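You operate a simulated robot arm through the tools that you are given. There is no shell and no other tool. Be economical: measure what you need, move in short steps, check, and stop when the job is done.

Carry out the task below with a simulated robot arm. There is one attempt and no reset: what you move stays moved.

JOB
Fetch the white wedge and set it on the cream tray.
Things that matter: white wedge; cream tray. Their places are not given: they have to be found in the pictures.

It is judged by the outcome, as a careful person would: the job done as asked, and still so three seconds after it is handed in. It fails if anything else is knocked over, pushed out of place, dropped, spilled or broken.

ROBOT AND FRAMES
A 7-joint arm with a two-finger parallel gripper, fixed in place. Base frame: the origin is at the foot of the arm, x ahead of it, y to its left, z up. Readings come in m, degrees, newtons and seconds.
With the tool pointing down near the work surface it reaches from about 0.3 to 0.7 m from the base axis. Its first joint turns from -66.0 to 66.0 degrees. Payload 1.57 kg.
The TCP is the grasp point between the finger pads, 0.03 m short of the fingertips. In the tool frame z runs along the fingers and y along their closing line. Largest opening 0.11 m; finger width 0.024, thickness 0.012; the body of the gripper, 0.048 by 0.112 m, starts 0.078 m behind the TCP.
Orientation is that of the tool frame in the base frame, as a unit quaternion [w, x, y, z]. With the fingers straight down and closing along the base's y, the tool's x points along the base's -x, its y along +y and its z along -z.

CONTROLS
- The arm moves only by the tool play_rows. Its argument "commands" is a list of rows, each a list of 5 numbers: the gripper command, from -1 (fully open) to 1 (shut), values between in proportion, then the shift along the tool's x, y, z in m, then the turn about the tool's z in degrees. In form: [[hand, dx, dy, dz, twist], ...]. A call has 1 to 8 rows; each row is the pose to reach, as a shift and turn from the pose commanded when the call began, along the tool's axes at that moment. A row lasts 0.2 s, in which the tool goes at most 0.05 m and 8.6 degrees; a call with a longer step from one row to the next is refused whole, and so is a gripper value outside its range. A pose out of reach is approached as far as the arm can. The call stops where the force on the tool passes 40 N (or 10 N more than at its start, if that is more) or the arm is blocked; 0.2 s more then pass. The fingers move at their own pace (about 0.108 m/s each) and stop on an object; they squeeze with about 33 N. The grip force told is the motor's: it shows also when the fingers shut on nothing. Time passes only in rows, and 0.2 s behind the last, so rows that repeat a pose let the fingers close. It gives the time, the measured TCP pose, the force on the tool (base axes), the opening and the grip force at its end, in the units of the frame above (readings bear some noise), and new pictures: "show" is both (left out), scene, wrist or none.
- Cameras (640 x 400 px; columns grow to the right, rows downward): "scene" is fixed at [0.1475, -0.3812, 1.4033]; the picture's right is [0.90, -0.43, 0.00], its down [-0.25, -0.52, -0.81] and it looks along [0.35, 0.73, -0.58] (base axes); focal length 314 px, centre (320, 200). "wrist" rides on the gripper at [-0.036, 0, -0.08] in the tool frame; the picture's right is [0.00, -1.00, 0.00], its down [0.97, 0.00, -0.24] and it looks along [0.24, 0.00, 0.97] (tool axes); focal length 218 px, centre (320, 200).
- point_at(camera, pixels): for up to 12 pixels [column, row] of the newest picture of that camera ("zoom" is the newest enlarged one), the place [x, y, z] in the base frame of the surface seen there, good to about 0.002 m. The clock stands still meanwhile.
- zoom(camera, box): a new picture of the part [left, top, right, bottom] of that camera's present view, enlarged. The clock stands still meanwhile.
- job_done(): hands the job in; it is judged then, once.

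Keep the steps short. Do not move on a guess: measure, check each grasp and each placing, and mend mistakes. In all there are 60 turns and 120 pictures (those below and enlarged ones count). Leave the gripper open and the arm clear of the work at the hand-in unless told otherwise, and finish with a single line.

The tools are called after "Emit:" as a command line: name --pt "numbers of a row" for each row, then --argument value for the rest, lists and objects as JSON in quotes. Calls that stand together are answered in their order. play_rows: Moves the arm, as the interface text tells. Its arguments: {"type":"object","properties":{"commands":{"type":"array"},"show":{"type":"string","enum":["both","scene","wrist","none"]}},"required":["commands"]} The other tools are called the same way: point_at (camera, pixels) gives the place of the surface under pixels of a picture; zoom (camera, box) takes an enlarged picture of a part of a camera's view; job_done () hands the job in.

At the start:

```text
time: 0.0
ee_pos: [0.3225, 0.136, 1.0971]
tcp_rot: [-0.001, 0.0, 1.0, 0.0]
ft_force: [0.8, -0.4, 0.0]
gripper_width: 0.11
grip_force: 0.0
```

scene: 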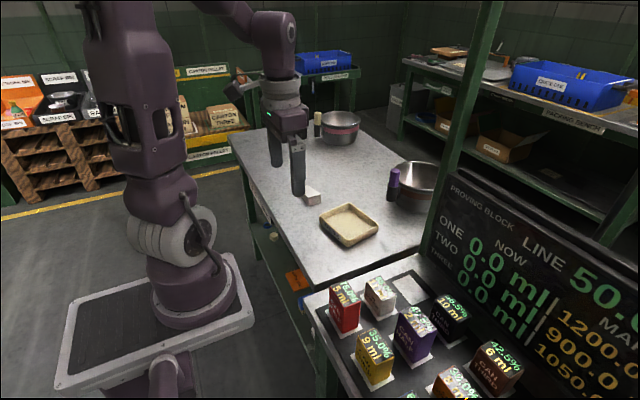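
wrist: 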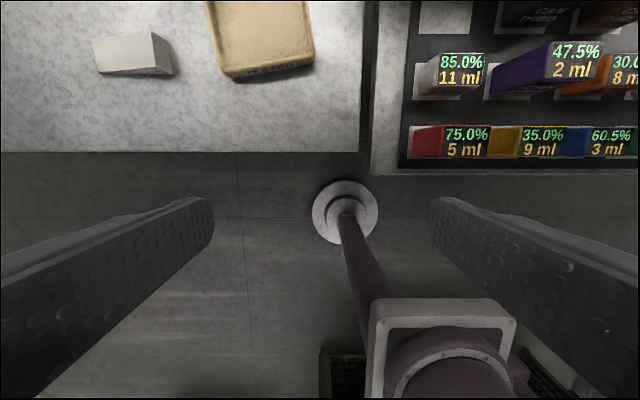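

The white wedge shows at about (312,197) in the scene and (130,55) in the wrist view; the cream tray is at scene (349,224). I'll enlarge and measure both.

Emit:
zoom --camera "scene" --box '[270, 160, 400, 260]'

Emit:
zoom --camera "wrist" --box '[70, 0, 340, 160]'

Emit:
point_at --camera "wrist" --pixels '[[94, 40], [153, 33], [98, 72], [157, 66], [171, 72], [130, 50], [160, 55], [220, 76], [312, 62], [260, 30], [212, 10], [125, 100]]'

Emit:
point_at --camera "scene" --pixels '[[349, 204], [320, 217], [346, 246], [379, 227], [350, 224], [312, 190], [306, 193], [320, 196], [307, 203], [321, 204], [340, 215], [365, 228]]'

```text
4.00 times, centred on (335, 210) of scene
```

zoom: 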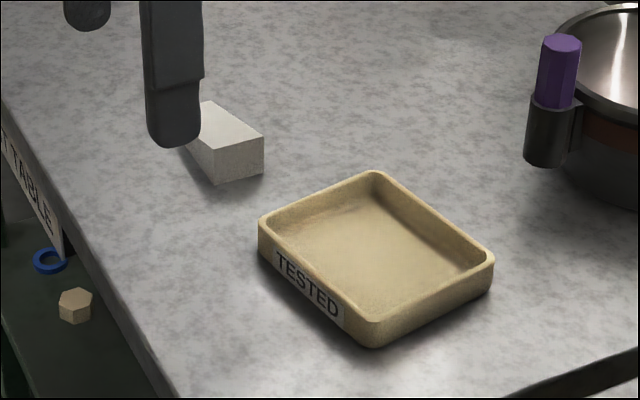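

```text
2.37 times, centred on (205, 80) of wrist
```

zoom: 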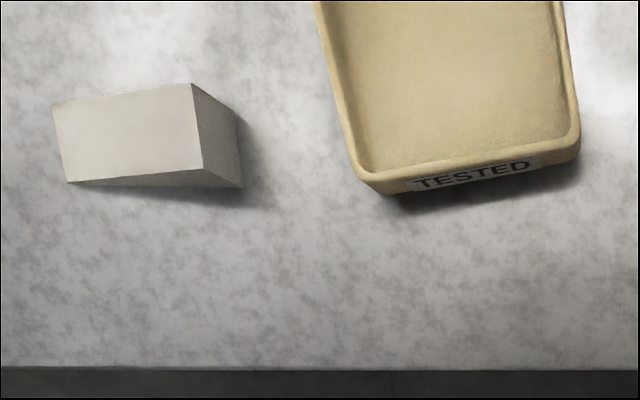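

```text
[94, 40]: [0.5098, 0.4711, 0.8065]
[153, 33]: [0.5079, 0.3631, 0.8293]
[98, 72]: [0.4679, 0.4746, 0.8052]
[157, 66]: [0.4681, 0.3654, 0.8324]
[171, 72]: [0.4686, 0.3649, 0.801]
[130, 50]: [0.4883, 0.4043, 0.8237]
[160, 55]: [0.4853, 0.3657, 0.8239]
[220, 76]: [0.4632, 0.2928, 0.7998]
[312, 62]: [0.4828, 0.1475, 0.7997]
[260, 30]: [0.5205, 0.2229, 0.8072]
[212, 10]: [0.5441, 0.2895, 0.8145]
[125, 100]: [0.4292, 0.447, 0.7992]
```

```text
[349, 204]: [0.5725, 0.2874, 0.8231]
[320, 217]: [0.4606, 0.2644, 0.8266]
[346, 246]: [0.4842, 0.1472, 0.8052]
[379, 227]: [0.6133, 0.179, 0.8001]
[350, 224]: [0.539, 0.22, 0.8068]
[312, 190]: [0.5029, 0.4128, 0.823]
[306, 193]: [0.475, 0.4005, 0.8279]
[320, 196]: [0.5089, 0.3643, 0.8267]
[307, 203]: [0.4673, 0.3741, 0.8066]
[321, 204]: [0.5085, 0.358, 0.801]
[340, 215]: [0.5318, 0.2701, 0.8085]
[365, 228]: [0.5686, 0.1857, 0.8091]
```

The wedge is about 0.11 long along y (thick end at y≈0.364, thin end at y≈0.474) and 0.042 wide in x (0.468–0.509). Its height goes from 0.034 down to a thin edge. I'll grip it across x near the thick end, so I'm moving above it at height and turning the tool by -90°.

Emit:
play_rows --pt "-1 -0.0205 0.033 0.005 -8.5" --pt "-1 -0.041 0.066 0.01 -17" --pt "-1 -0.0615 0.099 0.02 -25.5" --pt "-1 -0.082 0.132 0.03 -34" --pt "-1 -0.1025 0.165 0.04 -42.5" --pt "-1 -0.123 0.198 0.05 -51" --pt "-1 -0.1435 0.23 0.06 -59.5" --pt "-1 -0.166 0.262 0.07 -68" --show "none"

Emit:
play_rows --pt "-1 0 0 0 -7.4" --pt "-1 0 0 0 -14.7" --pt "-1 0 0 0 -22" --pt "-1 0 0 0 -22"

```text
time: 1.8
ee_pos: [0.4888, 0.3992, 1.0261]
tcp_rot: [-0.001, -0.562, 0.827, -0.001]
ft_force: [0.9, 0.0, 0.7]
gripper_width: 0.11
grip_force: 0.1
```

```text
time: 2.8
ee_pos: [0.4898, 0.3981, 1.0267]
tcp_rot: [-0.001, 0.708, -0.707, 0.0]
ft_force: [-0.2, -0.3, -0.4]
gripper_width: 0.1098
grip_force: 0.2
```

scene: 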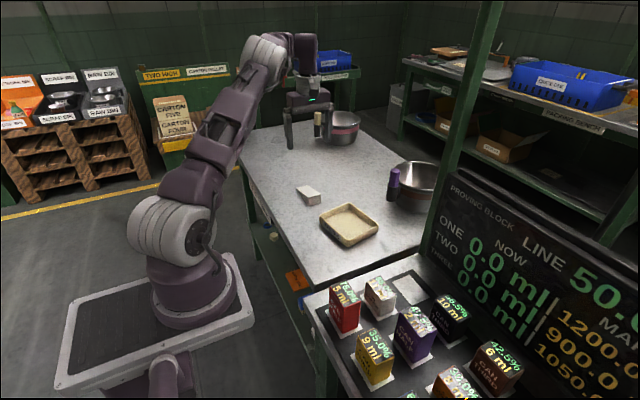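
wrist: 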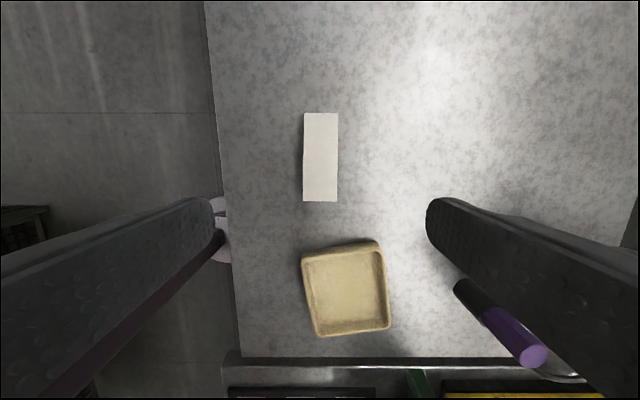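

The tool is above the wedge, which lines up with the tool. Next I'll enlarge the wrist view and measure the wedge and the tray interior from above.

Emit:
zoom --camera "wrist" --box '[240, 100, 440, 350]'

Emit:
point_at --camera "wrist" --pixels '[[306, 114], [335, 114], [305, 199], [336, 199], [302, 256], [378, 243], [316, 334], [389, 325], [310, 262], [374, 253], [321, 321], [382, 314]]'

```text
1.60 times, centred on (340, 225) of wrist
```

zoom: 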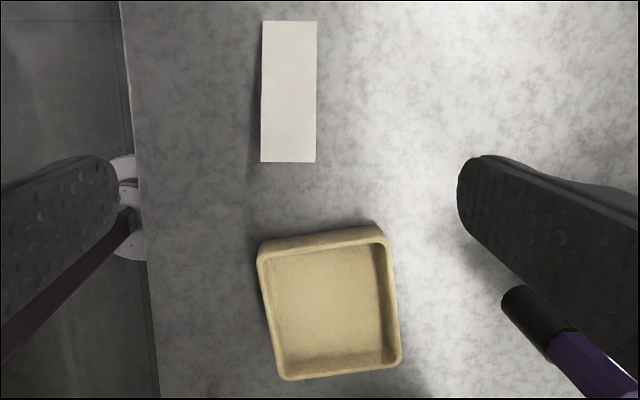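

```text
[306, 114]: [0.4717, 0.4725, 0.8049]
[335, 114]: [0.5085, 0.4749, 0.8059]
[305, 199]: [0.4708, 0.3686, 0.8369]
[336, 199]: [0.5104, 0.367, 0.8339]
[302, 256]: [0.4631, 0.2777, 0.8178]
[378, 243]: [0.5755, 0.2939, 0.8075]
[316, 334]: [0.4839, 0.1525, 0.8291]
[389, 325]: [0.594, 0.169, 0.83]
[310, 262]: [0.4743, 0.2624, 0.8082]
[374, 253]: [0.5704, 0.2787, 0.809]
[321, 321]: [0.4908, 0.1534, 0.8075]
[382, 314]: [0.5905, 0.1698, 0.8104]
```

The wedge is 0.108 × 0.041, and the tray interior is only slightly longer than that. I'll sample the tray profile along both of its axes to find where the walls rise.

Emit:
point_at --camera "zoom" --pixels '[[320, 230], [321, 236], [321, 240], [322, 244], [322, 248], [324, 260], [336, 350], [337, 356], [338, 360], [338, 364], [339, 368], [340, 374]]'

Emit:
point_at --camera "zoom" --pixels '[[262, 316], [265, 316], [268, 315], [272, 315], [276, 314], [284, 313], [370, 303], [378, 302], [382, 301], [386, 301], [390, 300], [394, 300]]'

```text
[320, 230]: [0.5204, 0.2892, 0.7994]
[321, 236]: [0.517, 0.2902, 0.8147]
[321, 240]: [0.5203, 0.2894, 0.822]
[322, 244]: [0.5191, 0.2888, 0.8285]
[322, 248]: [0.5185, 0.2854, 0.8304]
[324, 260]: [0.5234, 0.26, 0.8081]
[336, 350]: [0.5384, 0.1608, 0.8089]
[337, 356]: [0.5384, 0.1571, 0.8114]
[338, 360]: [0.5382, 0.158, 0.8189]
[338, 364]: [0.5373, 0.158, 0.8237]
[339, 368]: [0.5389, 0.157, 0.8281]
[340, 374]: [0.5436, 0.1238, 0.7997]
```

```text
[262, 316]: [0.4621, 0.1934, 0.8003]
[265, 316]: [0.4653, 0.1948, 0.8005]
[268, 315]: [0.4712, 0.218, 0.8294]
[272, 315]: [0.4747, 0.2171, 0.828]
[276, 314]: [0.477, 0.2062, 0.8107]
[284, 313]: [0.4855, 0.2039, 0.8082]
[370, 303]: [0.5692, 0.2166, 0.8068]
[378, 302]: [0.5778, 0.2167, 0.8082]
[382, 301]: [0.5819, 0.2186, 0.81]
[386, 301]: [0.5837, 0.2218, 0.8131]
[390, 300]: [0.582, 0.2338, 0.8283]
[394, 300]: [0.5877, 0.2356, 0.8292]
```

Tray results:
- The interior is about 0.125 × 0.107, centred near (0.529, 0.218), and turned about +8.5° from the base axes.
- The floor is at 0.808 and the rim at 0.83.

The wedge fits once it is turned to match. The tool is already centred over the wedge in x (0.490), at y≈0.398, so I'll go straight down to TCP z≈0.834.

Emit:
play_rows --pt "-1 0 0 0.045 0" --pt "-1 0 0 0.09 0" --pt "-1 0 0 0.13 0" --pt "-1 0 0 0.16 0" --pt "-1 0 0 0.18 0" --pt "-1 0 0 0.192 0" --pt "-1 0 0 0.192 0"

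```text
time: 4.4
ee_pos: [0.4874, 0.3955, 0.8323]
tcp_rot: [0.001, 0.707, -0.707, 0.0]
ft_force: [-0.4, -0.9, 0.0]
gripper_width: 0.1103
grip_force: 0.1
```

scene: 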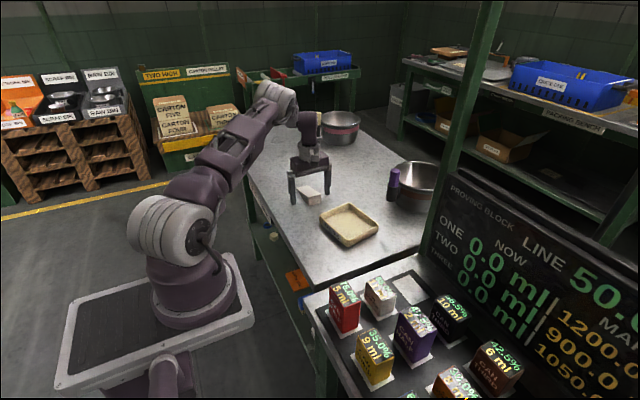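
wrist: 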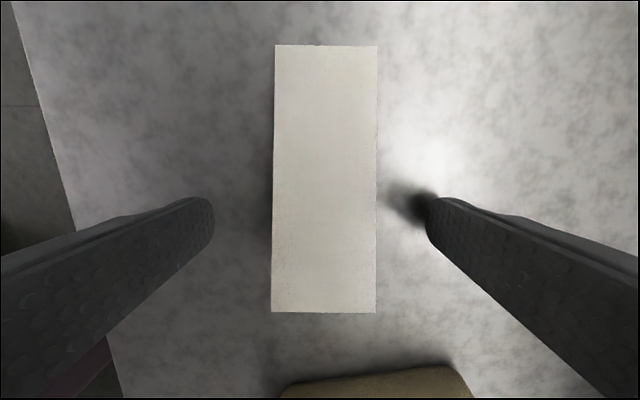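

The fingers straddle the wedge with no contact force. I'll shift about 4 mm toward the balance point and close.

Emit:
play_rows --pt "-1 -0.004 0.002 0 0" --pt "0 -0.004 0.002 0 0" --pt "0.5 -0.004 0.002 0 0" --pt "1 -0.004 0.002 0 0" --pt "1 -0.004 0.002 0 0" --pt "1 -0.004 0.002 0 0" --show "wrist"

```text
time: 5.8
ee_pos: [0.4855, 0.402, 0.8331]
tcp_rot: [0.0, 0.707, -0.707, 0.001]
ft_force: [-0.5, 0.1, -0.2]
gripper_width: 0.0431
grip_force: 32.7
```

wrist: 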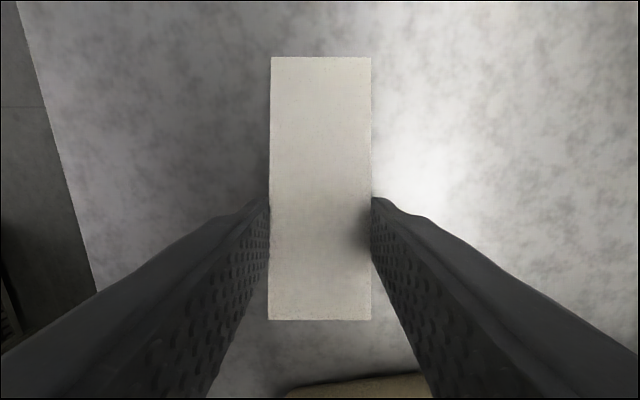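

The grip is at 0.043 opening and 32.7 N, and the wedge is held. I'll lift slowly to 0.10 above and check it.

Emit:
play_rows --pt "1 0 0 -0.01 0" --pt "1 0 0 -0.03 0" --pt "1 0 0 -0.06 0" --pt "1 0 0 -0.09 0" --pt "1 0 0 -0.1 0" --pt "1 0 0 -0.1 0"

Emit:
point_at --camera "wrist" --pixels '[[275, 60], [320, 60], [368, 60], [272, 316], [320, 316], [368, 316]]'

```text
time: 7.2
ee_pos: [0.4885, 0.4027, 0.9344]
tcp_rot: [0.001, -0.707, 0.707, 0.0]
ft_force: [0.5, -0.4, -1.1]
gripper_width: 0.0427
grip_force: 33.0
```

scene: 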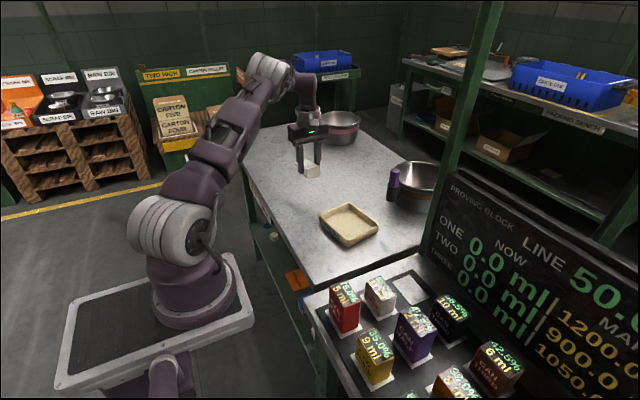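
wrist: 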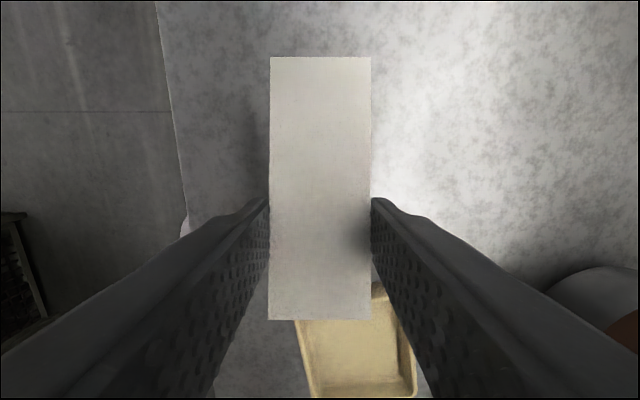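

```text
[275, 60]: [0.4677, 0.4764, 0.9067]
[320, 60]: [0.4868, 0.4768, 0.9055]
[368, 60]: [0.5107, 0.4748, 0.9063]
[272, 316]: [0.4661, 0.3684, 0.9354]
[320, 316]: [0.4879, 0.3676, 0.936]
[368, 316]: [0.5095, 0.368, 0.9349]
```

The wedge came up level. Relative to the TCP it extends −0.035 to +0.075, so its centre is about 0.0195 beyond the TCP. For the wedge to be centred in the tray, the TCP has to be at about (0.532, 0.199), turned -8.5°. I'll move there at this height.

Emit:
play_rows --pt "1 0.02 -0.004 0 -1" --pt "1 0.055 -0.012 0 -2.5" --pt "1 0.095 -0.02 0 -4" --pt "1 0.135 -0.028 0 -5.5" --pt "1 0.17 -0.036 0 -7" --pt "1 0.195 -0.042 0 -8" --pt "1 0.204 -0.0445 0 -8.5" --pt "1 0.204 -0.0445 0 -8.5"

Emit:
zoom --camera "scene" --box '[270, 160, 430, 260]'

Emit:
point_at --camera "wrist" --pixels '[[275, 60], [320, 60], [368, 60], [272, 316], [320, 316], [368, 316]]'

```text
time: 9.0
ee_pos: [0.5315, 0.1978, 0.935]
tcp_rot: [0.0, 0.757, -0.653, 0.0]
ft_force: [0.3, -0.2, -1.0]
gripper_width: 0.0429
grip_force: 32.9
```

scene: 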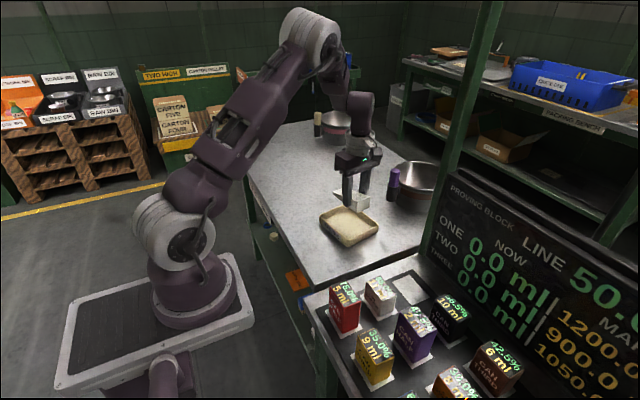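
wrist: 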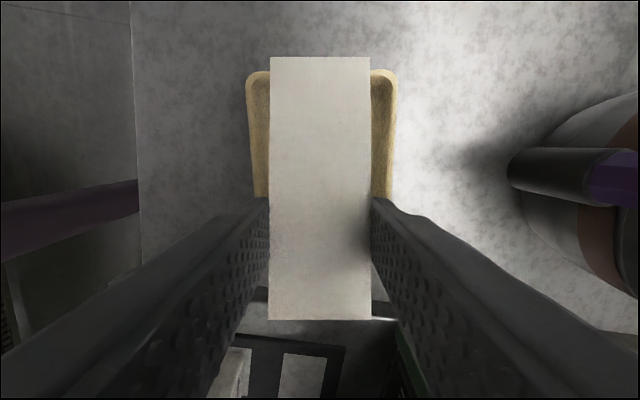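

```text
4.00 times, centred on (350, 210) of scene
```

zoom: 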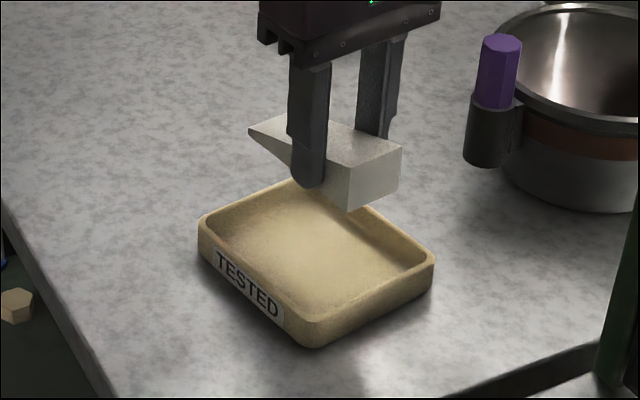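

```text
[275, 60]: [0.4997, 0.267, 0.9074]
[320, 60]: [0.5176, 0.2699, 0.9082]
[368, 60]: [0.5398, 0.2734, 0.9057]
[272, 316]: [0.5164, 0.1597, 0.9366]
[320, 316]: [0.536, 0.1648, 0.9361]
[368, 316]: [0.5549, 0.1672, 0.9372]
```

The wedge is centred at about (0.5275, 0.217) and parallel to the tray. I'll check the far wall's inside face and the near rim in the enlarged scene.

Emit:
point_at --camera "zoom" --pixels '[[248, 195], [249, 198], [250, 202], [252, 206], [254, 210], [258, 216], [262, 224], [366, 296], [369, 300], [372, 304], [375, 308], [378, 313]]'

```text
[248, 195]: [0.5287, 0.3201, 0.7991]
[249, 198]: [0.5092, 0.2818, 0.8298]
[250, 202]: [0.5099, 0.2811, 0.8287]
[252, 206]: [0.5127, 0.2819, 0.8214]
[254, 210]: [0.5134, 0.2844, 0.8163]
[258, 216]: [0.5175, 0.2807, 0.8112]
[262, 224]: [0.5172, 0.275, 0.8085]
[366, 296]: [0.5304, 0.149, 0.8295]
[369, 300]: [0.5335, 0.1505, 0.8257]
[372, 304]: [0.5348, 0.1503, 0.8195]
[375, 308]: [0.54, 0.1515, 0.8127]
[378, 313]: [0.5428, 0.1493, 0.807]
```

Clear margin is about 6–8 mm at both ends. I'll trim by 2 mm and lower it, slowing near the floor. Expected contact is at TCP z≈0.841.

Emit:
play_rows --pt "1 -0.0025 -0.0015 0.0 0" --pt "1 -0.0025 -0.0015 0.03 0" --pt "1 -0.0025 -0.0015 0.055 0" --pt "1 -0.0025 -0.0015 0.07 0" --pt "1 -0.0025 -0.0015 0.08 0" --pt "1 -0.0025 -0.0015 0.087 0" --pt "1 -0.0025 -0.0015 0.09 0" --pt "1 -0.0025 -0.0015 0.09 0"

Emit:
zoom --camera "scene" --box '[300, 180, 400, 260]'

```text
time: 10.8
ee_pos: [0.5328, 0.2011, 0.8456]
tcp_rot: [0.0, 0.758, -0.653, 0.0]
ft_force: [-0.4, 0.4, -0.2]
gripper_width: 0.043
grip_force: 33.1
```

scene: 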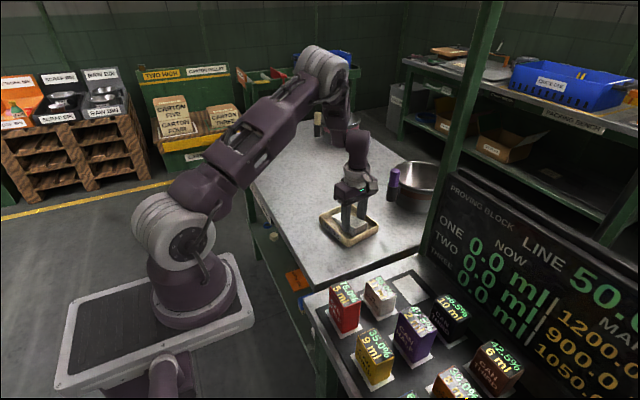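
wrist: 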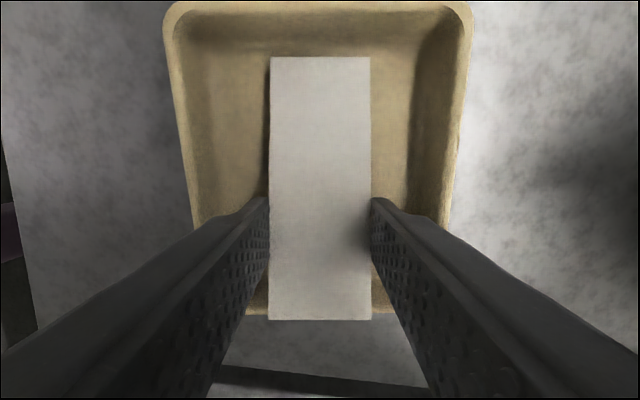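

```text
5.00 times, centred on (350, 220) of scene
```

zoom: 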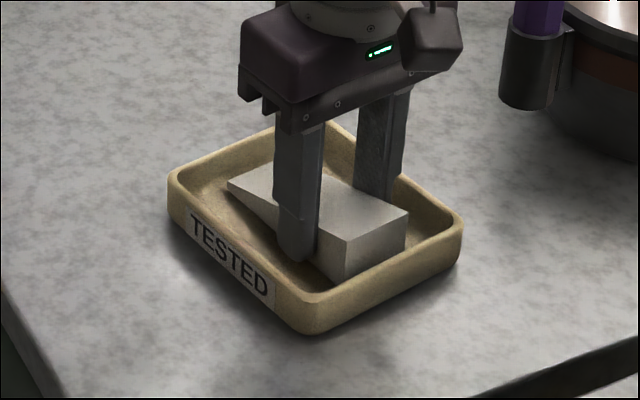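

The wedge is inside the walls, about 4 mm above the floor, with no contact force. I'll ease it down until it touches.

Emit:
play_rows --pt "1 0 0 0.002 0" --pt "1 0 0 0.0035 0" --pt "1 0 0 0.005 0" --pt "1 0 0 0.005 0" --show "none"

Emit:
zoom --camera "scene" --box '[300, 180, 400, 260]'

```text
time: 11.8
ee_pos: [0.5334, 0.2008, 0.8417]
tcp_rot: [-0.001, 0.757, -0.653, 0.0]
ft_force: [-7.3, -3.4, 29.6]
gripper_width: 0.0431
grip_force: 33.0
```

```text
5.00 times, centred on (350, 220) of scene
```

zoom: 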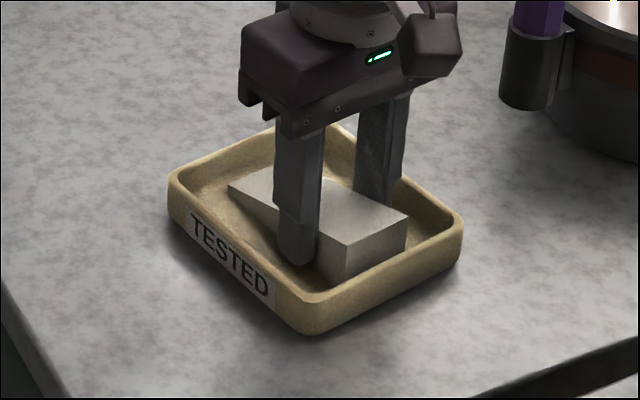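

Contact is made, with 30 N upward at z 0.8417. I'll back off 1.5 mm to ease the pressure and open gently to about 0.062, which keeps the fingers clear of the tray walls.

Emit:
play_rows --pt "1 0 0 -0.002 0" --pt "0.15 0 0 -0.002 0" --pt "0 0 0 -0.002 0" --pt "-0.12 0 0 -0.002 0" --pt "-0.12 0 0 -0.002 0"

```text
time: 13.0
ee_pos: [0.5341, 0.2006, 0.8418]
tcp_rot: [0.0, 0.758, -0.653, 0.0]
ft_force: [-0.1, 0.6, 0.3]
gripper_width: 0.0615
grip_force: 0.0
```

scene: 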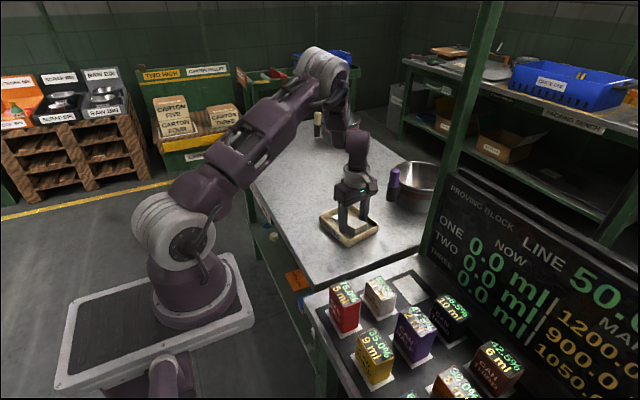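
wrist: 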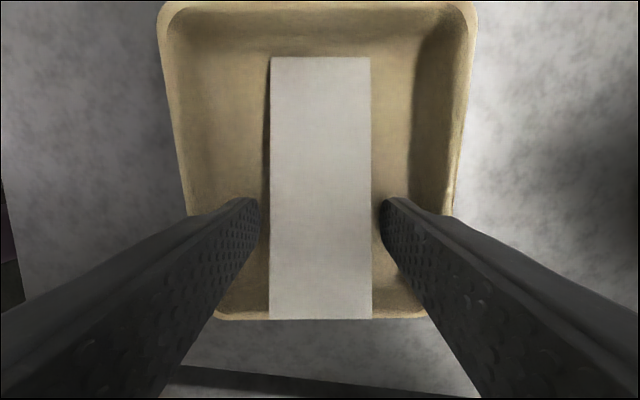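

The wedge is released with no load on the tool, and both fingers are clear of the wedge and the walls. I'll go straight up, then open fully.

Emit:
play_rows --pt "-0.12 0 0 -0.015 0" --pt "-0.12 0 0 -0.05 0" --pt "-0.12 0 0 -0.095 0" --pt "-0.5 0 0 -0.14 0" --pt "-1 0 0 -0.185 0" --pt "-1 0 0 -0.2 0" --pt "-1 0 0 -0.2 0"

Emit:
zoom --camera "scene" --box '[300, 180, 400, 260]'

```text
time: 14.6
ee_pos: [0.5302, 0.1996, 1.042]
tcp_rot: [0.0, 0.757, -0.653, 0.0]
ft_force: [0.4, -0.2, 0.1]
gripper_width: 0.1099
grip_force: 0.1
```

scene: 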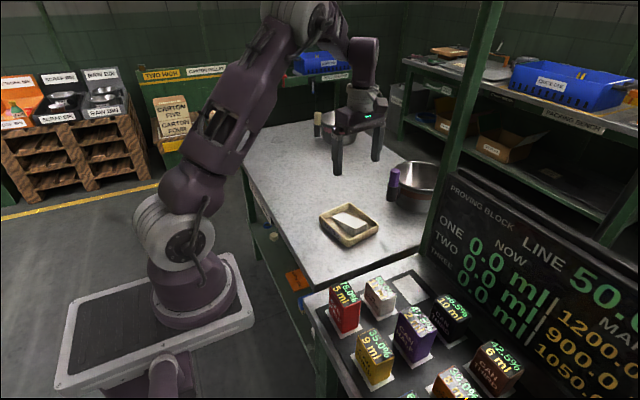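
wrist: 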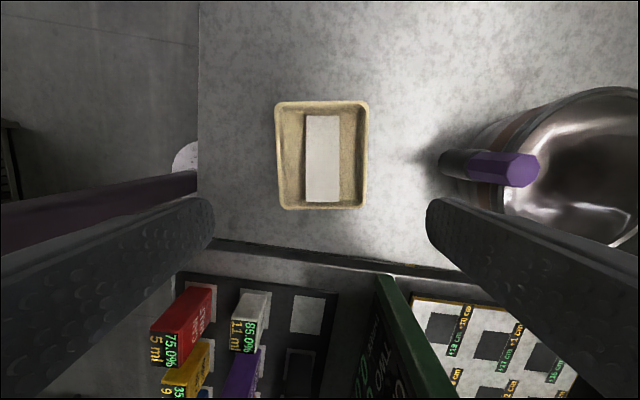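

```text
5.00 times, centred on (350, 220) of scene
```

zoom: 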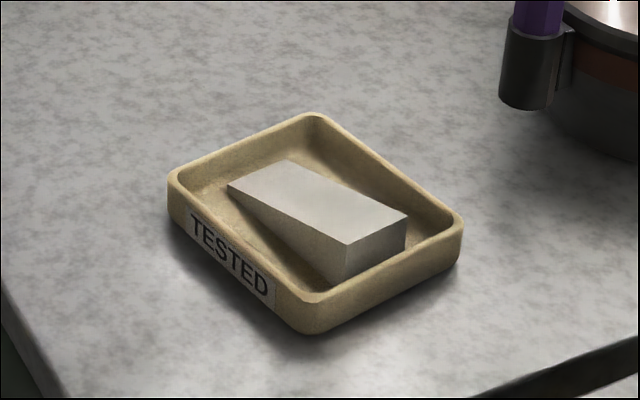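

The wedge lies flat inside the tray and the tray has not moved. The gripper is open and well clear, so I'm handing in.

Emit:
job_done

```text
The job is handed in.
```

The white wedge is resting flat in the cream tray, nothing else was disturbed, and the job is handed in with the gripper open and clear.
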